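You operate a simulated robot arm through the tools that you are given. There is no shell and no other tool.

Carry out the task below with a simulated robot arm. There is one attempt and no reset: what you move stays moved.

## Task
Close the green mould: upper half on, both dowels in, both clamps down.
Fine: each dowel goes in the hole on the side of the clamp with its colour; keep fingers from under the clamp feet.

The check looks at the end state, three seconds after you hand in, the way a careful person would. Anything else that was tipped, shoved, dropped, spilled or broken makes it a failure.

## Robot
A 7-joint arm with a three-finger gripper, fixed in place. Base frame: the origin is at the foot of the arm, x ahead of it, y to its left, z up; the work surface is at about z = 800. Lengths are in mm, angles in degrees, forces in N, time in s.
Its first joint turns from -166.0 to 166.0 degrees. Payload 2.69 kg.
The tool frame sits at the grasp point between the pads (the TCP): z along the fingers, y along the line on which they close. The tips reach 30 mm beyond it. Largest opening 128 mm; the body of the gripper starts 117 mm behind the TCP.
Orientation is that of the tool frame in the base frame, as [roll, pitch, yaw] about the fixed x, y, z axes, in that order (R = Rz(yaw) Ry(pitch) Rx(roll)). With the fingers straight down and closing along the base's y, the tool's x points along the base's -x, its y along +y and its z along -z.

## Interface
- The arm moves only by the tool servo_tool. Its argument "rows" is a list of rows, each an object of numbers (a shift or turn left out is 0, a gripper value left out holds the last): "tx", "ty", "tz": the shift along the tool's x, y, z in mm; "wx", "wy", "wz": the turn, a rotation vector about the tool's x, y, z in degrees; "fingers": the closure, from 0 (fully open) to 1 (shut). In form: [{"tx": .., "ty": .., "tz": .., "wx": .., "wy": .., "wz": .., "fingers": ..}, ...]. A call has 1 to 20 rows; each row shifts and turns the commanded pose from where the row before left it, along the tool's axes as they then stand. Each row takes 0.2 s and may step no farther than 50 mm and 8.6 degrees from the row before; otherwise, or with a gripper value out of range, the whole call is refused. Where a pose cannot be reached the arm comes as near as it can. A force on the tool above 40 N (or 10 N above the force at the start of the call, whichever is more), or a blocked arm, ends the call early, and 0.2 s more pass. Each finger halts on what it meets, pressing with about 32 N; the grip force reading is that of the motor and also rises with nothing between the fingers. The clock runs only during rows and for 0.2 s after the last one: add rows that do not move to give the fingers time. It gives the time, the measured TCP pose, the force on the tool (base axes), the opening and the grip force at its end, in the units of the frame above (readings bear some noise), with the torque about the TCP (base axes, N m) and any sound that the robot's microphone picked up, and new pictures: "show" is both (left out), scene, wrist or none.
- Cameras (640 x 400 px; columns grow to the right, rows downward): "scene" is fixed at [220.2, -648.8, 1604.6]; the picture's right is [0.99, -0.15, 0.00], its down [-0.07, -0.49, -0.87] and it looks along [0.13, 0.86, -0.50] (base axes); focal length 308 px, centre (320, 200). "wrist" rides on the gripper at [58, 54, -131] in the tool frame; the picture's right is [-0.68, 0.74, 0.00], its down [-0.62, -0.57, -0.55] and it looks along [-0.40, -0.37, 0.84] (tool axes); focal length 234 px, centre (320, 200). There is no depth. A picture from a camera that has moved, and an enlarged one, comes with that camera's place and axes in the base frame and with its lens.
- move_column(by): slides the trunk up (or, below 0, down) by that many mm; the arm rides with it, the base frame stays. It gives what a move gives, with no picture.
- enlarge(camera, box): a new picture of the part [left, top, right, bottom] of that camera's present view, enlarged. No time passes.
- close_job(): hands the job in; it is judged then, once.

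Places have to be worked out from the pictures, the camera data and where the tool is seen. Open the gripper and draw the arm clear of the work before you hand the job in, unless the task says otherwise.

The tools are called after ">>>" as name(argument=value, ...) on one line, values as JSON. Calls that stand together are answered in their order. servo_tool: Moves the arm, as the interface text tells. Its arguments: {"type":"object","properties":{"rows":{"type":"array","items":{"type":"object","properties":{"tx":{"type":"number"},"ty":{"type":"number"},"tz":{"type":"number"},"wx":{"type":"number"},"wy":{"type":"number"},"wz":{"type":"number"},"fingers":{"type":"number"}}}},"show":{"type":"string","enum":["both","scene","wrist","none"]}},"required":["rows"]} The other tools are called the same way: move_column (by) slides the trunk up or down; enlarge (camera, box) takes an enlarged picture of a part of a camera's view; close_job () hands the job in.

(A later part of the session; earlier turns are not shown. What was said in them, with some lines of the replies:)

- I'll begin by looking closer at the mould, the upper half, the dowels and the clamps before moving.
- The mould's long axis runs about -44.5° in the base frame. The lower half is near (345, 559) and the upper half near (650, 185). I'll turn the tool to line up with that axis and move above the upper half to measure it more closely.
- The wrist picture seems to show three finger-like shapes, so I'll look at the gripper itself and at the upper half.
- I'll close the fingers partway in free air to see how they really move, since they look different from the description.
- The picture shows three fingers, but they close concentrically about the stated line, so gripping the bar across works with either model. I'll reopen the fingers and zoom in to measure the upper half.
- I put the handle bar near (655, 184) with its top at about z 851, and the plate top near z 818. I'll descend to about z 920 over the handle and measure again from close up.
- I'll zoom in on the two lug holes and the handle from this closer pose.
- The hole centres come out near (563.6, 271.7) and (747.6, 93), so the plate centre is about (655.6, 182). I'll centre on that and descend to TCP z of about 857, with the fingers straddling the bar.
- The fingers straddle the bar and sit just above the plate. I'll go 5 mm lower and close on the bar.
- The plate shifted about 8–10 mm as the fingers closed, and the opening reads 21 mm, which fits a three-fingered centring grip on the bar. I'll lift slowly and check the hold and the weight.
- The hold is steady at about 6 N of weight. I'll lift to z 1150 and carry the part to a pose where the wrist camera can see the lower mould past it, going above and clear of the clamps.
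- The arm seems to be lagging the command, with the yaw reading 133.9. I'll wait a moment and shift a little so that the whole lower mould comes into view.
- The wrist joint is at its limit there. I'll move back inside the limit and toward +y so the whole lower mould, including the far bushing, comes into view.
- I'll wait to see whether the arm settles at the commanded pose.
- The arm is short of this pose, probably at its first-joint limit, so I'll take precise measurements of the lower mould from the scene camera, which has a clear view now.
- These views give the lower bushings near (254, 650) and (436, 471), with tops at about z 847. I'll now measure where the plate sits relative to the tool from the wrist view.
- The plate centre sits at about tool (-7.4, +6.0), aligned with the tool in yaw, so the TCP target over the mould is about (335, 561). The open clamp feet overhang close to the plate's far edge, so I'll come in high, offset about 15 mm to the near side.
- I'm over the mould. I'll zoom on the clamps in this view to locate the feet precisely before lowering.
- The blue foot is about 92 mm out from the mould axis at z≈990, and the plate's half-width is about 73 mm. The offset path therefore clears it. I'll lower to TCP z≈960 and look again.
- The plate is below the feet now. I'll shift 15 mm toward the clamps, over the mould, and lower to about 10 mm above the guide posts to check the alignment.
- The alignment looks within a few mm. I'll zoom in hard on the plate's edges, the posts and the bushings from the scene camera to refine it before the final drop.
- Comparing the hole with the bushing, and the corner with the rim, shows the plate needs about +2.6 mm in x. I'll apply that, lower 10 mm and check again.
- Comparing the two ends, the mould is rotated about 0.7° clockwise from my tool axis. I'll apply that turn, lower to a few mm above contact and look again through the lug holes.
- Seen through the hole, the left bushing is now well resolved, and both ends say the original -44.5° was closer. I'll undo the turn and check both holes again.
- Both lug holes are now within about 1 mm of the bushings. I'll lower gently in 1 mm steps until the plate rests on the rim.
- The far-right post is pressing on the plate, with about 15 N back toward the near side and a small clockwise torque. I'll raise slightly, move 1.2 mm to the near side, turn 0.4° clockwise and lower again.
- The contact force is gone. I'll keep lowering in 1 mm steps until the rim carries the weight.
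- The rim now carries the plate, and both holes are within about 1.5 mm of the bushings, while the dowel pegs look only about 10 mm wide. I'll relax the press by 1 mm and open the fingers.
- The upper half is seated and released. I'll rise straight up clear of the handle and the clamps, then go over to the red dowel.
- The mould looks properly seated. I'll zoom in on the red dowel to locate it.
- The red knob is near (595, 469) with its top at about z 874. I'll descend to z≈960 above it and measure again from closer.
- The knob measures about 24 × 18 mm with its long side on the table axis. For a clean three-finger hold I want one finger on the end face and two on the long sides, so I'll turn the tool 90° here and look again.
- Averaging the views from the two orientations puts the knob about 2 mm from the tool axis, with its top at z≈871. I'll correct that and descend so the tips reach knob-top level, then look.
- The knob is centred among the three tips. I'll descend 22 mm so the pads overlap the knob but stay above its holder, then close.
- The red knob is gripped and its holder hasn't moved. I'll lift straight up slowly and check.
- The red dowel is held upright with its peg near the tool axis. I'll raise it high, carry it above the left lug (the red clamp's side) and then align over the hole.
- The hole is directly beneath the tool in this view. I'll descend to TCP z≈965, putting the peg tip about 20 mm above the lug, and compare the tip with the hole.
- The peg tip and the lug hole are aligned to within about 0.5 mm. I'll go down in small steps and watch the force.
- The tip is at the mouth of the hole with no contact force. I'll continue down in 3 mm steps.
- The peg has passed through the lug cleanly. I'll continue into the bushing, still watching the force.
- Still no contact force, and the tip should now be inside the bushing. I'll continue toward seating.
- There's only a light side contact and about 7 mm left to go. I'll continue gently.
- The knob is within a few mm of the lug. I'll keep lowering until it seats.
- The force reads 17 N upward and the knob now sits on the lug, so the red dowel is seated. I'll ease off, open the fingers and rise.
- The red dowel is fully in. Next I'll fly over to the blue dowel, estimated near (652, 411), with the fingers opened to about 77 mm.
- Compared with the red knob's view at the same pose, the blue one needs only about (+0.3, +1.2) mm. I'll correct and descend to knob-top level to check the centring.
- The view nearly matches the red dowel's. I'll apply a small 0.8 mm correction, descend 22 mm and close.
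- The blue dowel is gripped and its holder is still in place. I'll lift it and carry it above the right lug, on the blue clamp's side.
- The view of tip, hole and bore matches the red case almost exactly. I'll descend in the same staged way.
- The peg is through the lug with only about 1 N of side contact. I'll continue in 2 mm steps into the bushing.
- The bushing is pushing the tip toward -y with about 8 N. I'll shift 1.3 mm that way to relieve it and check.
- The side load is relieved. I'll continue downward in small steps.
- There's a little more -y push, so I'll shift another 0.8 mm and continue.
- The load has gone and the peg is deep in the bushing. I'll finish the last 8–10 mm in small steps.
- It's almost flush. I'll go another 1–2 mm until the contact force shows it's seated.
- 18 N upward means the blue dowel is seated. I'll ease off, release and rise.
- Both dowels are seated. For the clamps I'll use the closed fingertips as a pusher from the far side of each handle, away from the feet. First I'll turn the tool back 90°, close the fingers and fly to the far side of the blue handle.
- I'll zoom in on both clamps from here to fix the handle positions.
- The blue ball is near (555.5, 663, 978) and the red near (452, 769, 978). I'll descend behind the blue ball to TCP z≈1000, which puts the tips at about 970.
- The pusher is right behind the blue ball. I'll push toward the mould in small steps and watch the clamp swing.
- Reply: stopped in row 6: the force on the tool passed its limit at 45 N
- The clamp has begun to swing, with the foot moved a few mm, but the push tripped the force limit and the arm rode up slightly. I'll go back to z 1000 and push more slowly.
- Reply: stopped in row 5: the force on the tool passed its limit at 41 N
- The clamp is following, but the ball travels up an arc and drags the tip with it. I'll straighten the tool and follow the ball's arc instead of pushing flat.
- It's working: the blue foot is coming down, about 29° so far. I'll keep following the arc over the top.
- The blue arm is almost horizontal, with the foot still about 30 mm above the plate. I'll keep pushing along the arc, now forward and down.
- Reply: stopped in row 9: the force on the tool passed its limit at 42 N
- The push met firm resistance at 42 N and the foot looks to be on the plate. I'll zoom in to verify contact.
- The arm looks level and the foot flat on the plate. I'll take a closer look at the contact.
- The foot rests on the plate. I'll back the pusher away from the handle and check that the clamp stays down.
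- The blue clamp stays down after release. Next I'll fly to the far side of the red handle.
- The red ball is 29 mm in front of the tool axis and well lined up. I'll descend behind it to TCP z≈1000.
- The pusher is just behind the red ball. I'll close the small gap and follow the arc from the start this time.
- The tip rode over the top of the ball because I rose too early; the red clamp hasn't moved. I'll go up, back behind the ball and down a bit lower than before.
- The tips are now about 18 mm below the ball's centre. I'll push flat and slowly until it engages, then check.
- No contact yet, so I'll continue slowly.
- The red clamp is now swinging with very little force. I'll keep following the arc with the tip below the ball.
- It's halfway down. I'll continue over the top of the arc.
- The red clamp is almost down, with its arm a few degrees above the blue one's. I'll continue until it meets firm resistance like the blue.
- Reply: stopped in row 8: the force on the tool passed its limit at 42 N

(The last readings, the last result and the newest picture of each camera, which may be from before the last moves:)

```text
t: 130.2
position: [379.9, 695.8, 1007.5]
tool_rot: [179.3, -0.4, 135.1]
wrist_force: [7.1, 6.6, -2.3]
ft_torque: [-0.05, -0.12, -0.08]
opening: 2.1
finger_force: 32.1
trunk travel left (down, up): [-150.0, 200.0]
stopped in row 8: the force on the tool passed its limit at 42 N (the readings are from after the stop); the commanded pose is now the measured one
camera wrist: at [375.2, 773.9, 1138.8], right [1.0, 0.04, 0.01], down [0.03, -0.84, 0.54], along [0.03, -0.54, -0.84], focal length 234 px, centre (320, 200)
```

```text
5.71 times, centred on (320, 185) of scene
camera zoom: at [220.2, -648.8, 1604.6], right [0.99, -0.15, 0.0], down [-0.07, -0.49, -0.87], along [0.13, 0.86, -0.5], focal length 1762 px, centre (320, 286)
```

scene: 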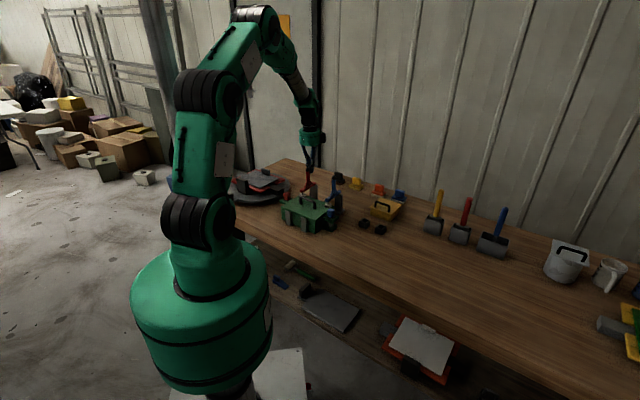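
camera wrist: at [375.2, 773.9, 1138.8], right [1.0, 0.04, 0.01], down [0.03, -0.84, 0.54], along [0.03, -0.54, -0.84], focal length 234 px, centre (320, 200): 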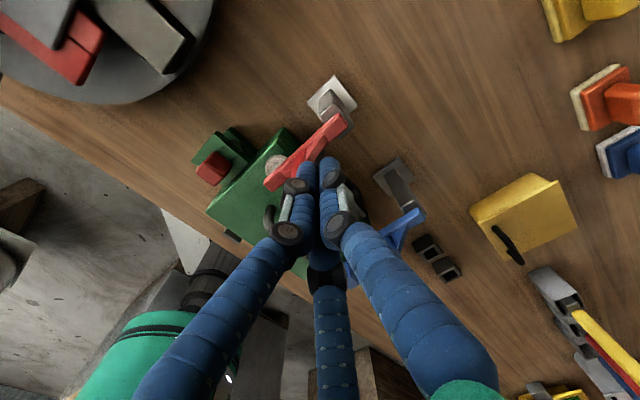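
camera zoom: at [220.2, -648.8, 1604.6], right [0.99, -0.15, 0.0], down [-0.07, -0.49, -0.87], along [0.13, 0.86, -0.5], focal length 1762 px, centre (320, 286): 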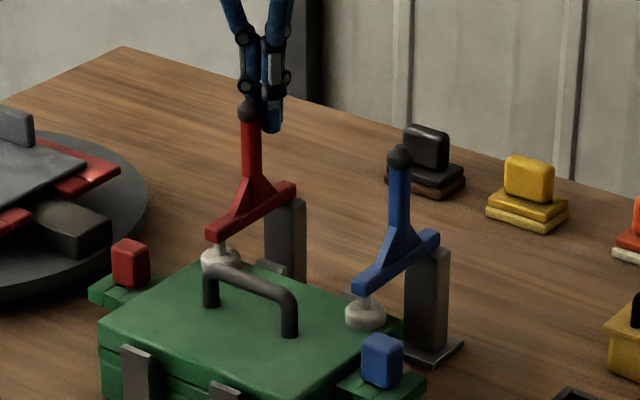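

The red arm now has the same slope as the closed blue one, and the push met 42 N of resistance. I'll back away, rise clear and inspect everything.

>>> servo_tool(rows=[{"ty": 5}, {"ty": 8}, {"ty": 10}, {"tz": -20}, {"tz": -30}, {"tz": -40}, {"tz": -40}, {"wx": 0.7}, {"tz": -30}, {"tz": -30}, {}], show="both")

>>> enlarge(camera="scene", box=[270, 155, 360, 235])

>>> enlarge(camera="scene", box=[295, 185, 325, 210])

>>> enlarge(camera="scene", box=[320, 190, 350, 215])

```text
t: 132.6
position: [393.8, 710.8, 1197.4]
tool_rot: [-179.8, -0.3, 135.1]
wrist_force: [-0.2, 0.1, 0.3]
ft_torque: [0.06, -0.01, -0.01]
opening: 2.4
finger_force: 31.5
trunk travel left (down, up): [-150.0, 200.0]
camera wrist: at [391.6, 789.5, 1329.1], right [1.0, 0.04, 0.0], down [0.04, -0.84, 0.55], along [0.02, -0.55, -0.84], focal length 234 px, centre (320, 200)
```

scene: 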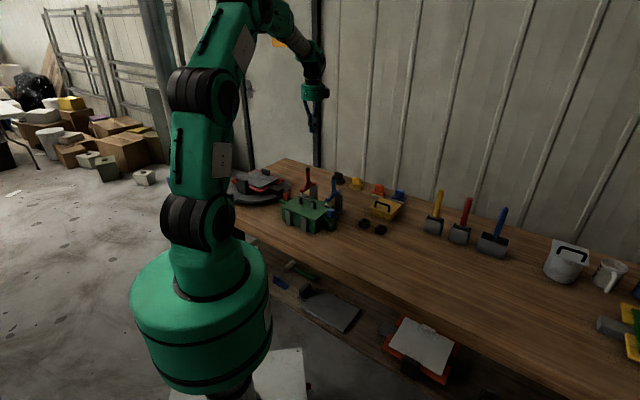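
wrist: 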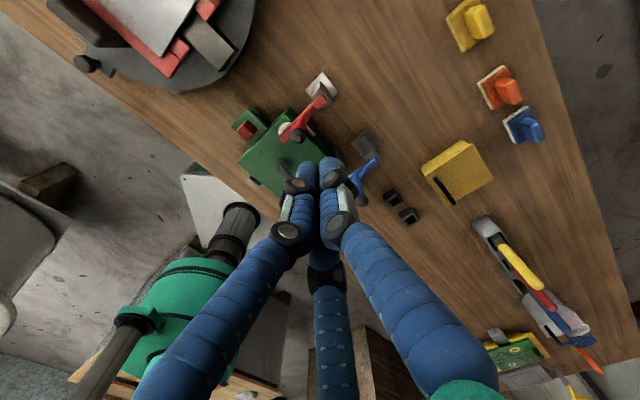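

```text
5.00 times, centred on (315, 195) of scene
camera zoom: at [220.2, -648.8, 1604.6], right [0.99, -0.15, 0.0], down [-0.07, -0.49, -0.87], along [0.13, 0.86, -0.5], focal length 1542 px, centre (345, 225)
```

zoom: 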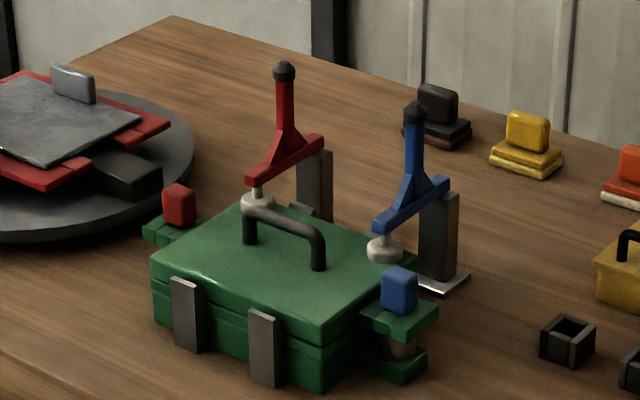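

```text
16.00 times, centred on (310, 198) of scene
camera zoom: at [220.2, -648.8, 1604.6], right [0.99, -0.15, 0.0], down [-0.07, -0.49, -0.87], along [0.13, 0.86, -0.5], focal length 4933 px, centre (480, 240)
```

zoom: 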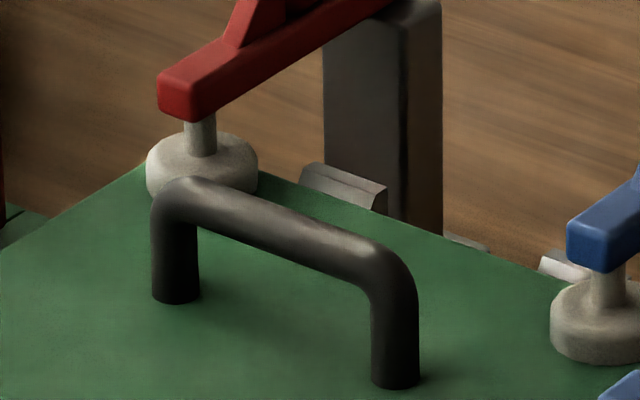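

```text
16.00 times, centred on (335, 202) of scene
camera zoom: at [220.2, -648.8, 1604.6], right [0.99, -0.15, 0.0], down [-0.07, -0.49, -0.87], along [0.13, 0.86, -0.5], focal length 4933 px, centre (80, 160)
```

zoom: 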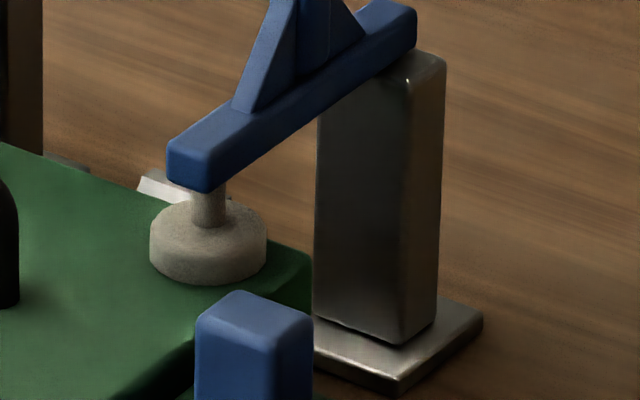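

Both feet appear to be down on the plate. I'll check the red foot and the dowels from the wrist camera too.

>>> enlarge(camera="wrist", box=[220, 60, 400, 210])

>>> enlarge(camera="wrist", box=[225, 90, 335, 160])

```text
2.67 times, centred on (310, 135) of wrist
camera zoom: at [391.6, 789.5, 1329.1], right [1.0, 0.04, 0.0], down [0.04, -0.84, 0.55], along [0.02, -0.55, -0.84], focal length 624 px, centre (347, 373)
```

zoom: 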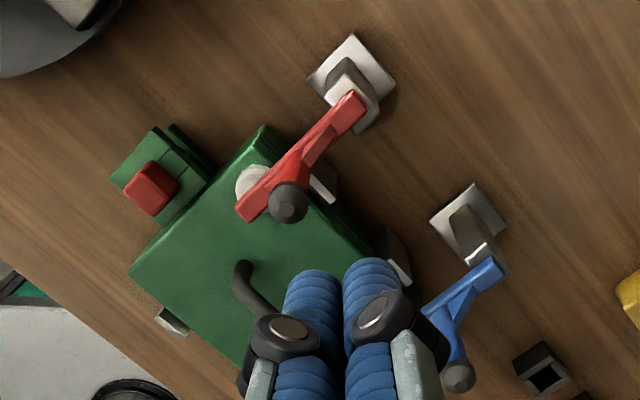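

```text
5.71 times, centred on (280, 125) of wrist
camera zoom: at [391.6, 789.5, 1329.1], right [1.0, 0.04, 0.0], down [0.04, -0.84, 0.55], along [0.02, -0.55, -0.84], focal length 1338 px, centre (549, 629)
```

zoom: 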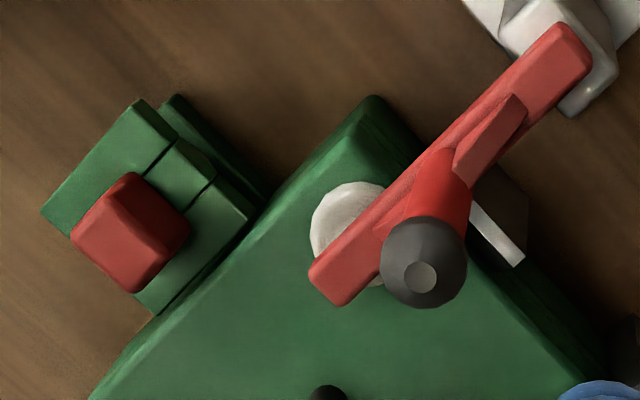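

Everything looks in place. I'll open the gripper, draw the arm up and away from the work, and take one last look.

>>> servo_tool(rows=[{"tz": -35}, {"tz": -35}, {"tz": -30}, {"tx": -32.1, "ty": -9.4, "fingers": 0.0}, {"tx": -32.1, "ty": -9.4}, {"tx": -32.1, "ty": -9.4}, {"tx": -32.1, "ty": -9.4}, {"tx": -32.1, "ty": -9.4}, {"tx": -32.1, "ty": -9.4}, {"tx": -32.1, "ty": -9.4}, {"tx": -32.1, "ty": -9.4}, {"tx": -32.1, "ty": -9.4}, {"tx": -32.1, "ty": -9.4}, {"tx": -32.1, "ty": -9.4}, {"tx": -32.1, "ty": -9.4}, {"tx": -32.1, "ty": -9.4}, {"tx": -32.1, "ty": -9.4}, {}, {}], show="both")

>>> enlarge(camera="scene", box=[270, 155, 360, 235])

>>> enlarge(camera="scene", box=[280, 200, 350, 240])

>>> enlarge(camera="scene", box=[340, 170, 420, 240])

```text
t: 136.6
position: [621.6, 299.5, 1294.6]
tool_rot: [-179.9, -0.3, 135.1]
wrist_force: [0.3, 0.0, 0.2]
ft_torque: [-0.03, -0.03, -0.01]
opening: 127.9
finger_force: 0.0
trunk travel left (down, up): [-150.0, 200.0]
camera wrist: at [617.8, 379.5, 1425.6], right [1.0, 0.04, 0.0], down [0.04, -0.84, 0.55], along [0.02, -0.55, -0.84], focal length 234 px, centre (320, 200)
```

scene: 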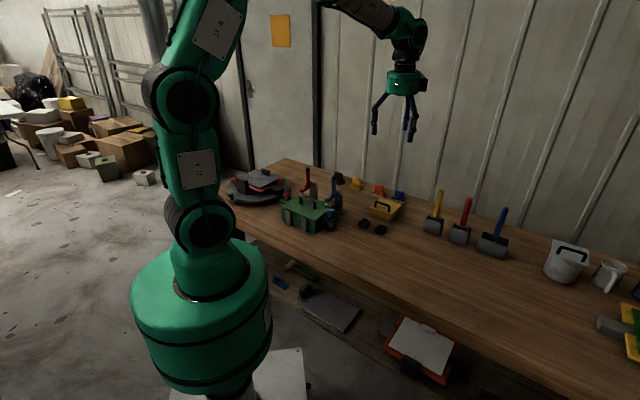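
wrist: 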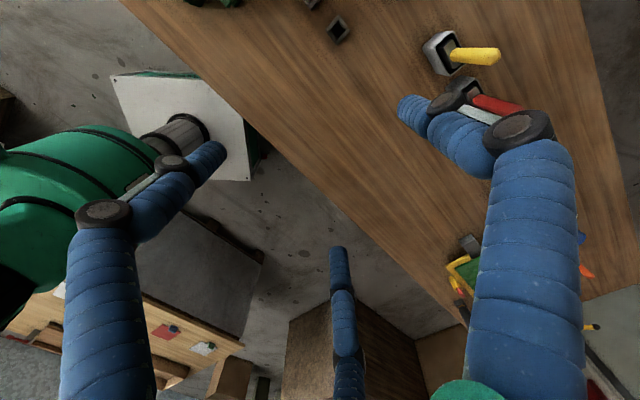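

```text
5.00 times, centred on (315, 195) of scene
camera zoom: at [220.2, -648.8, 1604.6], right [0.99, -0.15, 0.0], down [-0.07, -0.49, -0.87], along [0.13, 0.86, -0.5], focal length 1542 px, centre (345, 225)
```

zoom: 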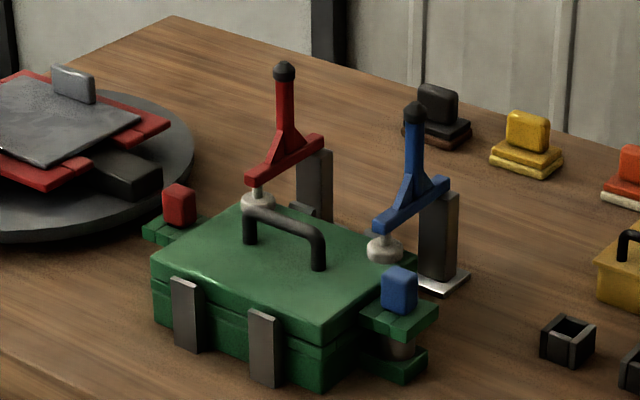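

```text
9.14 times, centred on (315, 220) of scene
camera zoom: at [220.2, -648.8, 1604.6], right [0.99, -0.15, 0.0], down [-0.07, -0.49, -0.87], along [0.13, 0.86, -0.5], focal length 2819 px, centre (366, 17)
```

zoom: 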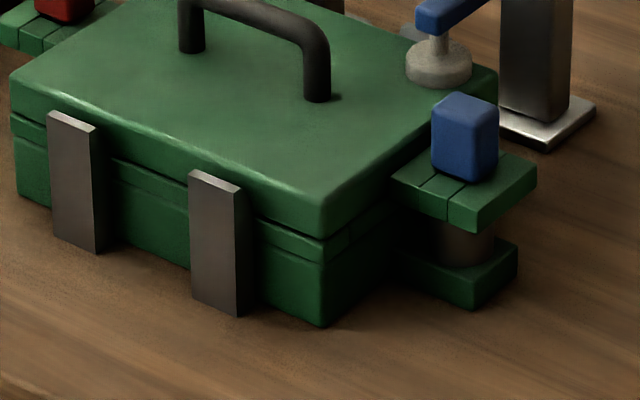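

```text
5.71 times, centred on (380, 205) of scene
camera zoom: at [220.2, -648.8, 1604.6], right [0.99, -0.15, 0.0], down [-0.07, -0.49, -0.87], along [0.13, 0.86, -0.5], focal length 1762 px, centre (-23, 171)
```

zoom: 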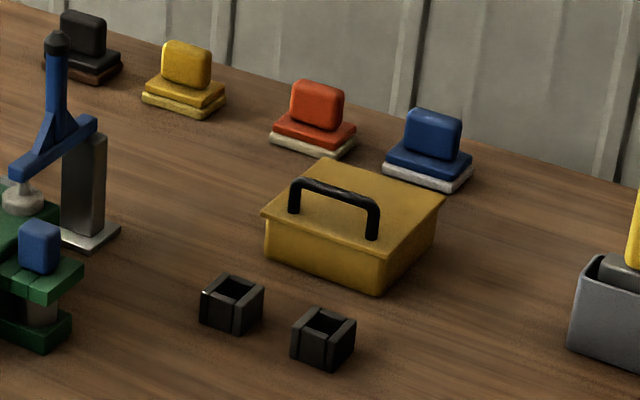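

Neighbouring items are undisturbed. I'll check the seam between the halves at high zoom before handing in.

>>> enlarge(camera="scene", box=[305, 215, 335, 235])

>>> enlarge(camera="scene", box=[276, 195, 306, 220])

>>> enlarge(camera="scene", box=[315, 200, 345, 225])

```text
16.00 times, centred on (320, 225) of scene
camera zoom: at [220.2, -648.8, 1604.6], right [0.99, -0.15, 0.0], down [-0.07, -0.49, -0.87], along [0.13, 0.86, -0.5], focal length 4933 px, centre (320, -200)
```

zoom: 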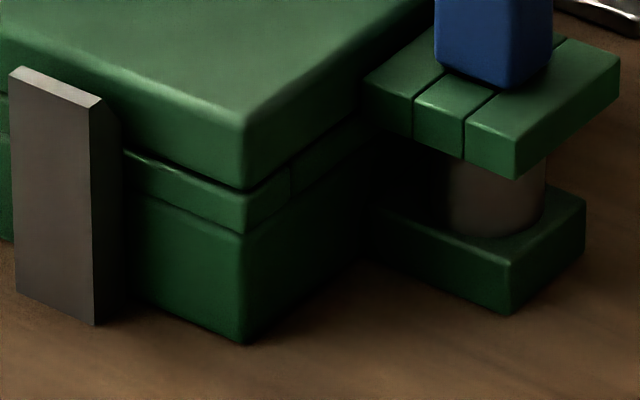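

```text
16.00 times, centred on (291, 208) of scene
camera zoom: at [220.2, -648.8, 1604.6], right [0.99, -0.15, 0.0], down [-0.07, -0.49, -0.87], along [0.13, 0.86, -0.5], focal length 4933 px, centre (784, 80)
```

zoom: 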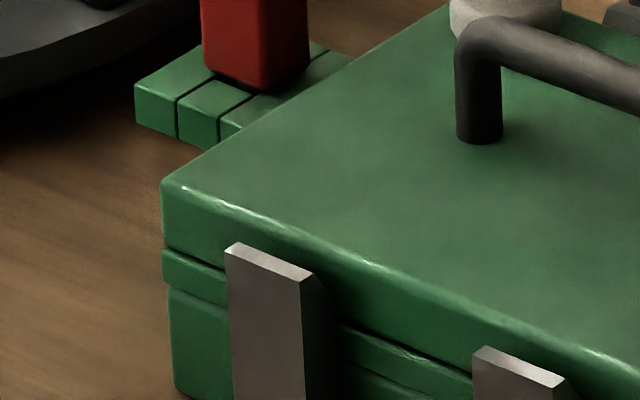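

```text
16.00 times, centred on (330, 212) of scene
camera zoom: at [220.2, -648.8, 1604.6], right [0.99, -0.15, 0.0], down [-0.07, -0.49, -0.87], along [0.13, 0.86, -0.5], focal length 4933 px, centre (160, 0)
```

zoom: 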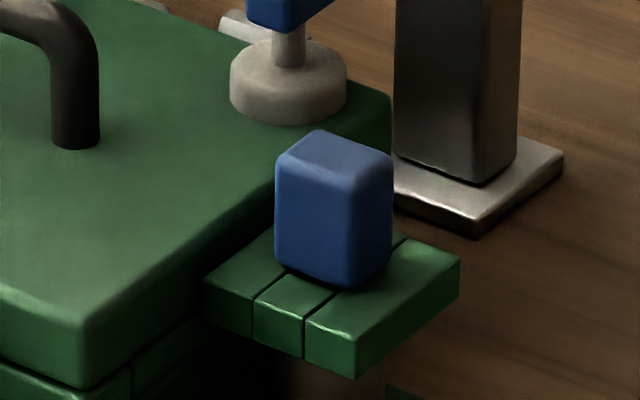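

The seam is tight along both visible edges, and both dowels sit flush on their own colour's side. Both clamp feet rest on the plate, the gripper is open and the arm is clear, so I'm handing in the job.

>>> close_job()

```text
The job is handed in.
```

The green mould is closed and the job is handed in. I don't have the check result.

- **Upper half:** it sits on the lower half between the guide posts, with a tight seam along both edges I could see.
- **Dowels:** red is in the hole on the red clamp's side and blue is in the hole on the blue clamp's side. Both knobs sit flush on the lugs.
- **Clamps:** both feet rest on the plate. I pushed each one down until it met firm resistance, and both stayed down after I backed off.
- **Feet and fingers:** I worked the clamps from behind their handles, so the fingers never went under the feet.
- **Surroundings:** in the final pictures, everything else on the bench looked undisturbed. The two dowel holders are still in place and now empty.

Two small things happened along the way. The upper half slid about 9 mm where it lay when I first gripped it, before I lifted it. My first try at the red clamp slipped over the handle without moving it.

The gripper behaved as three-fingered rather than two-fingered as described. I adjusted the grips to suit.
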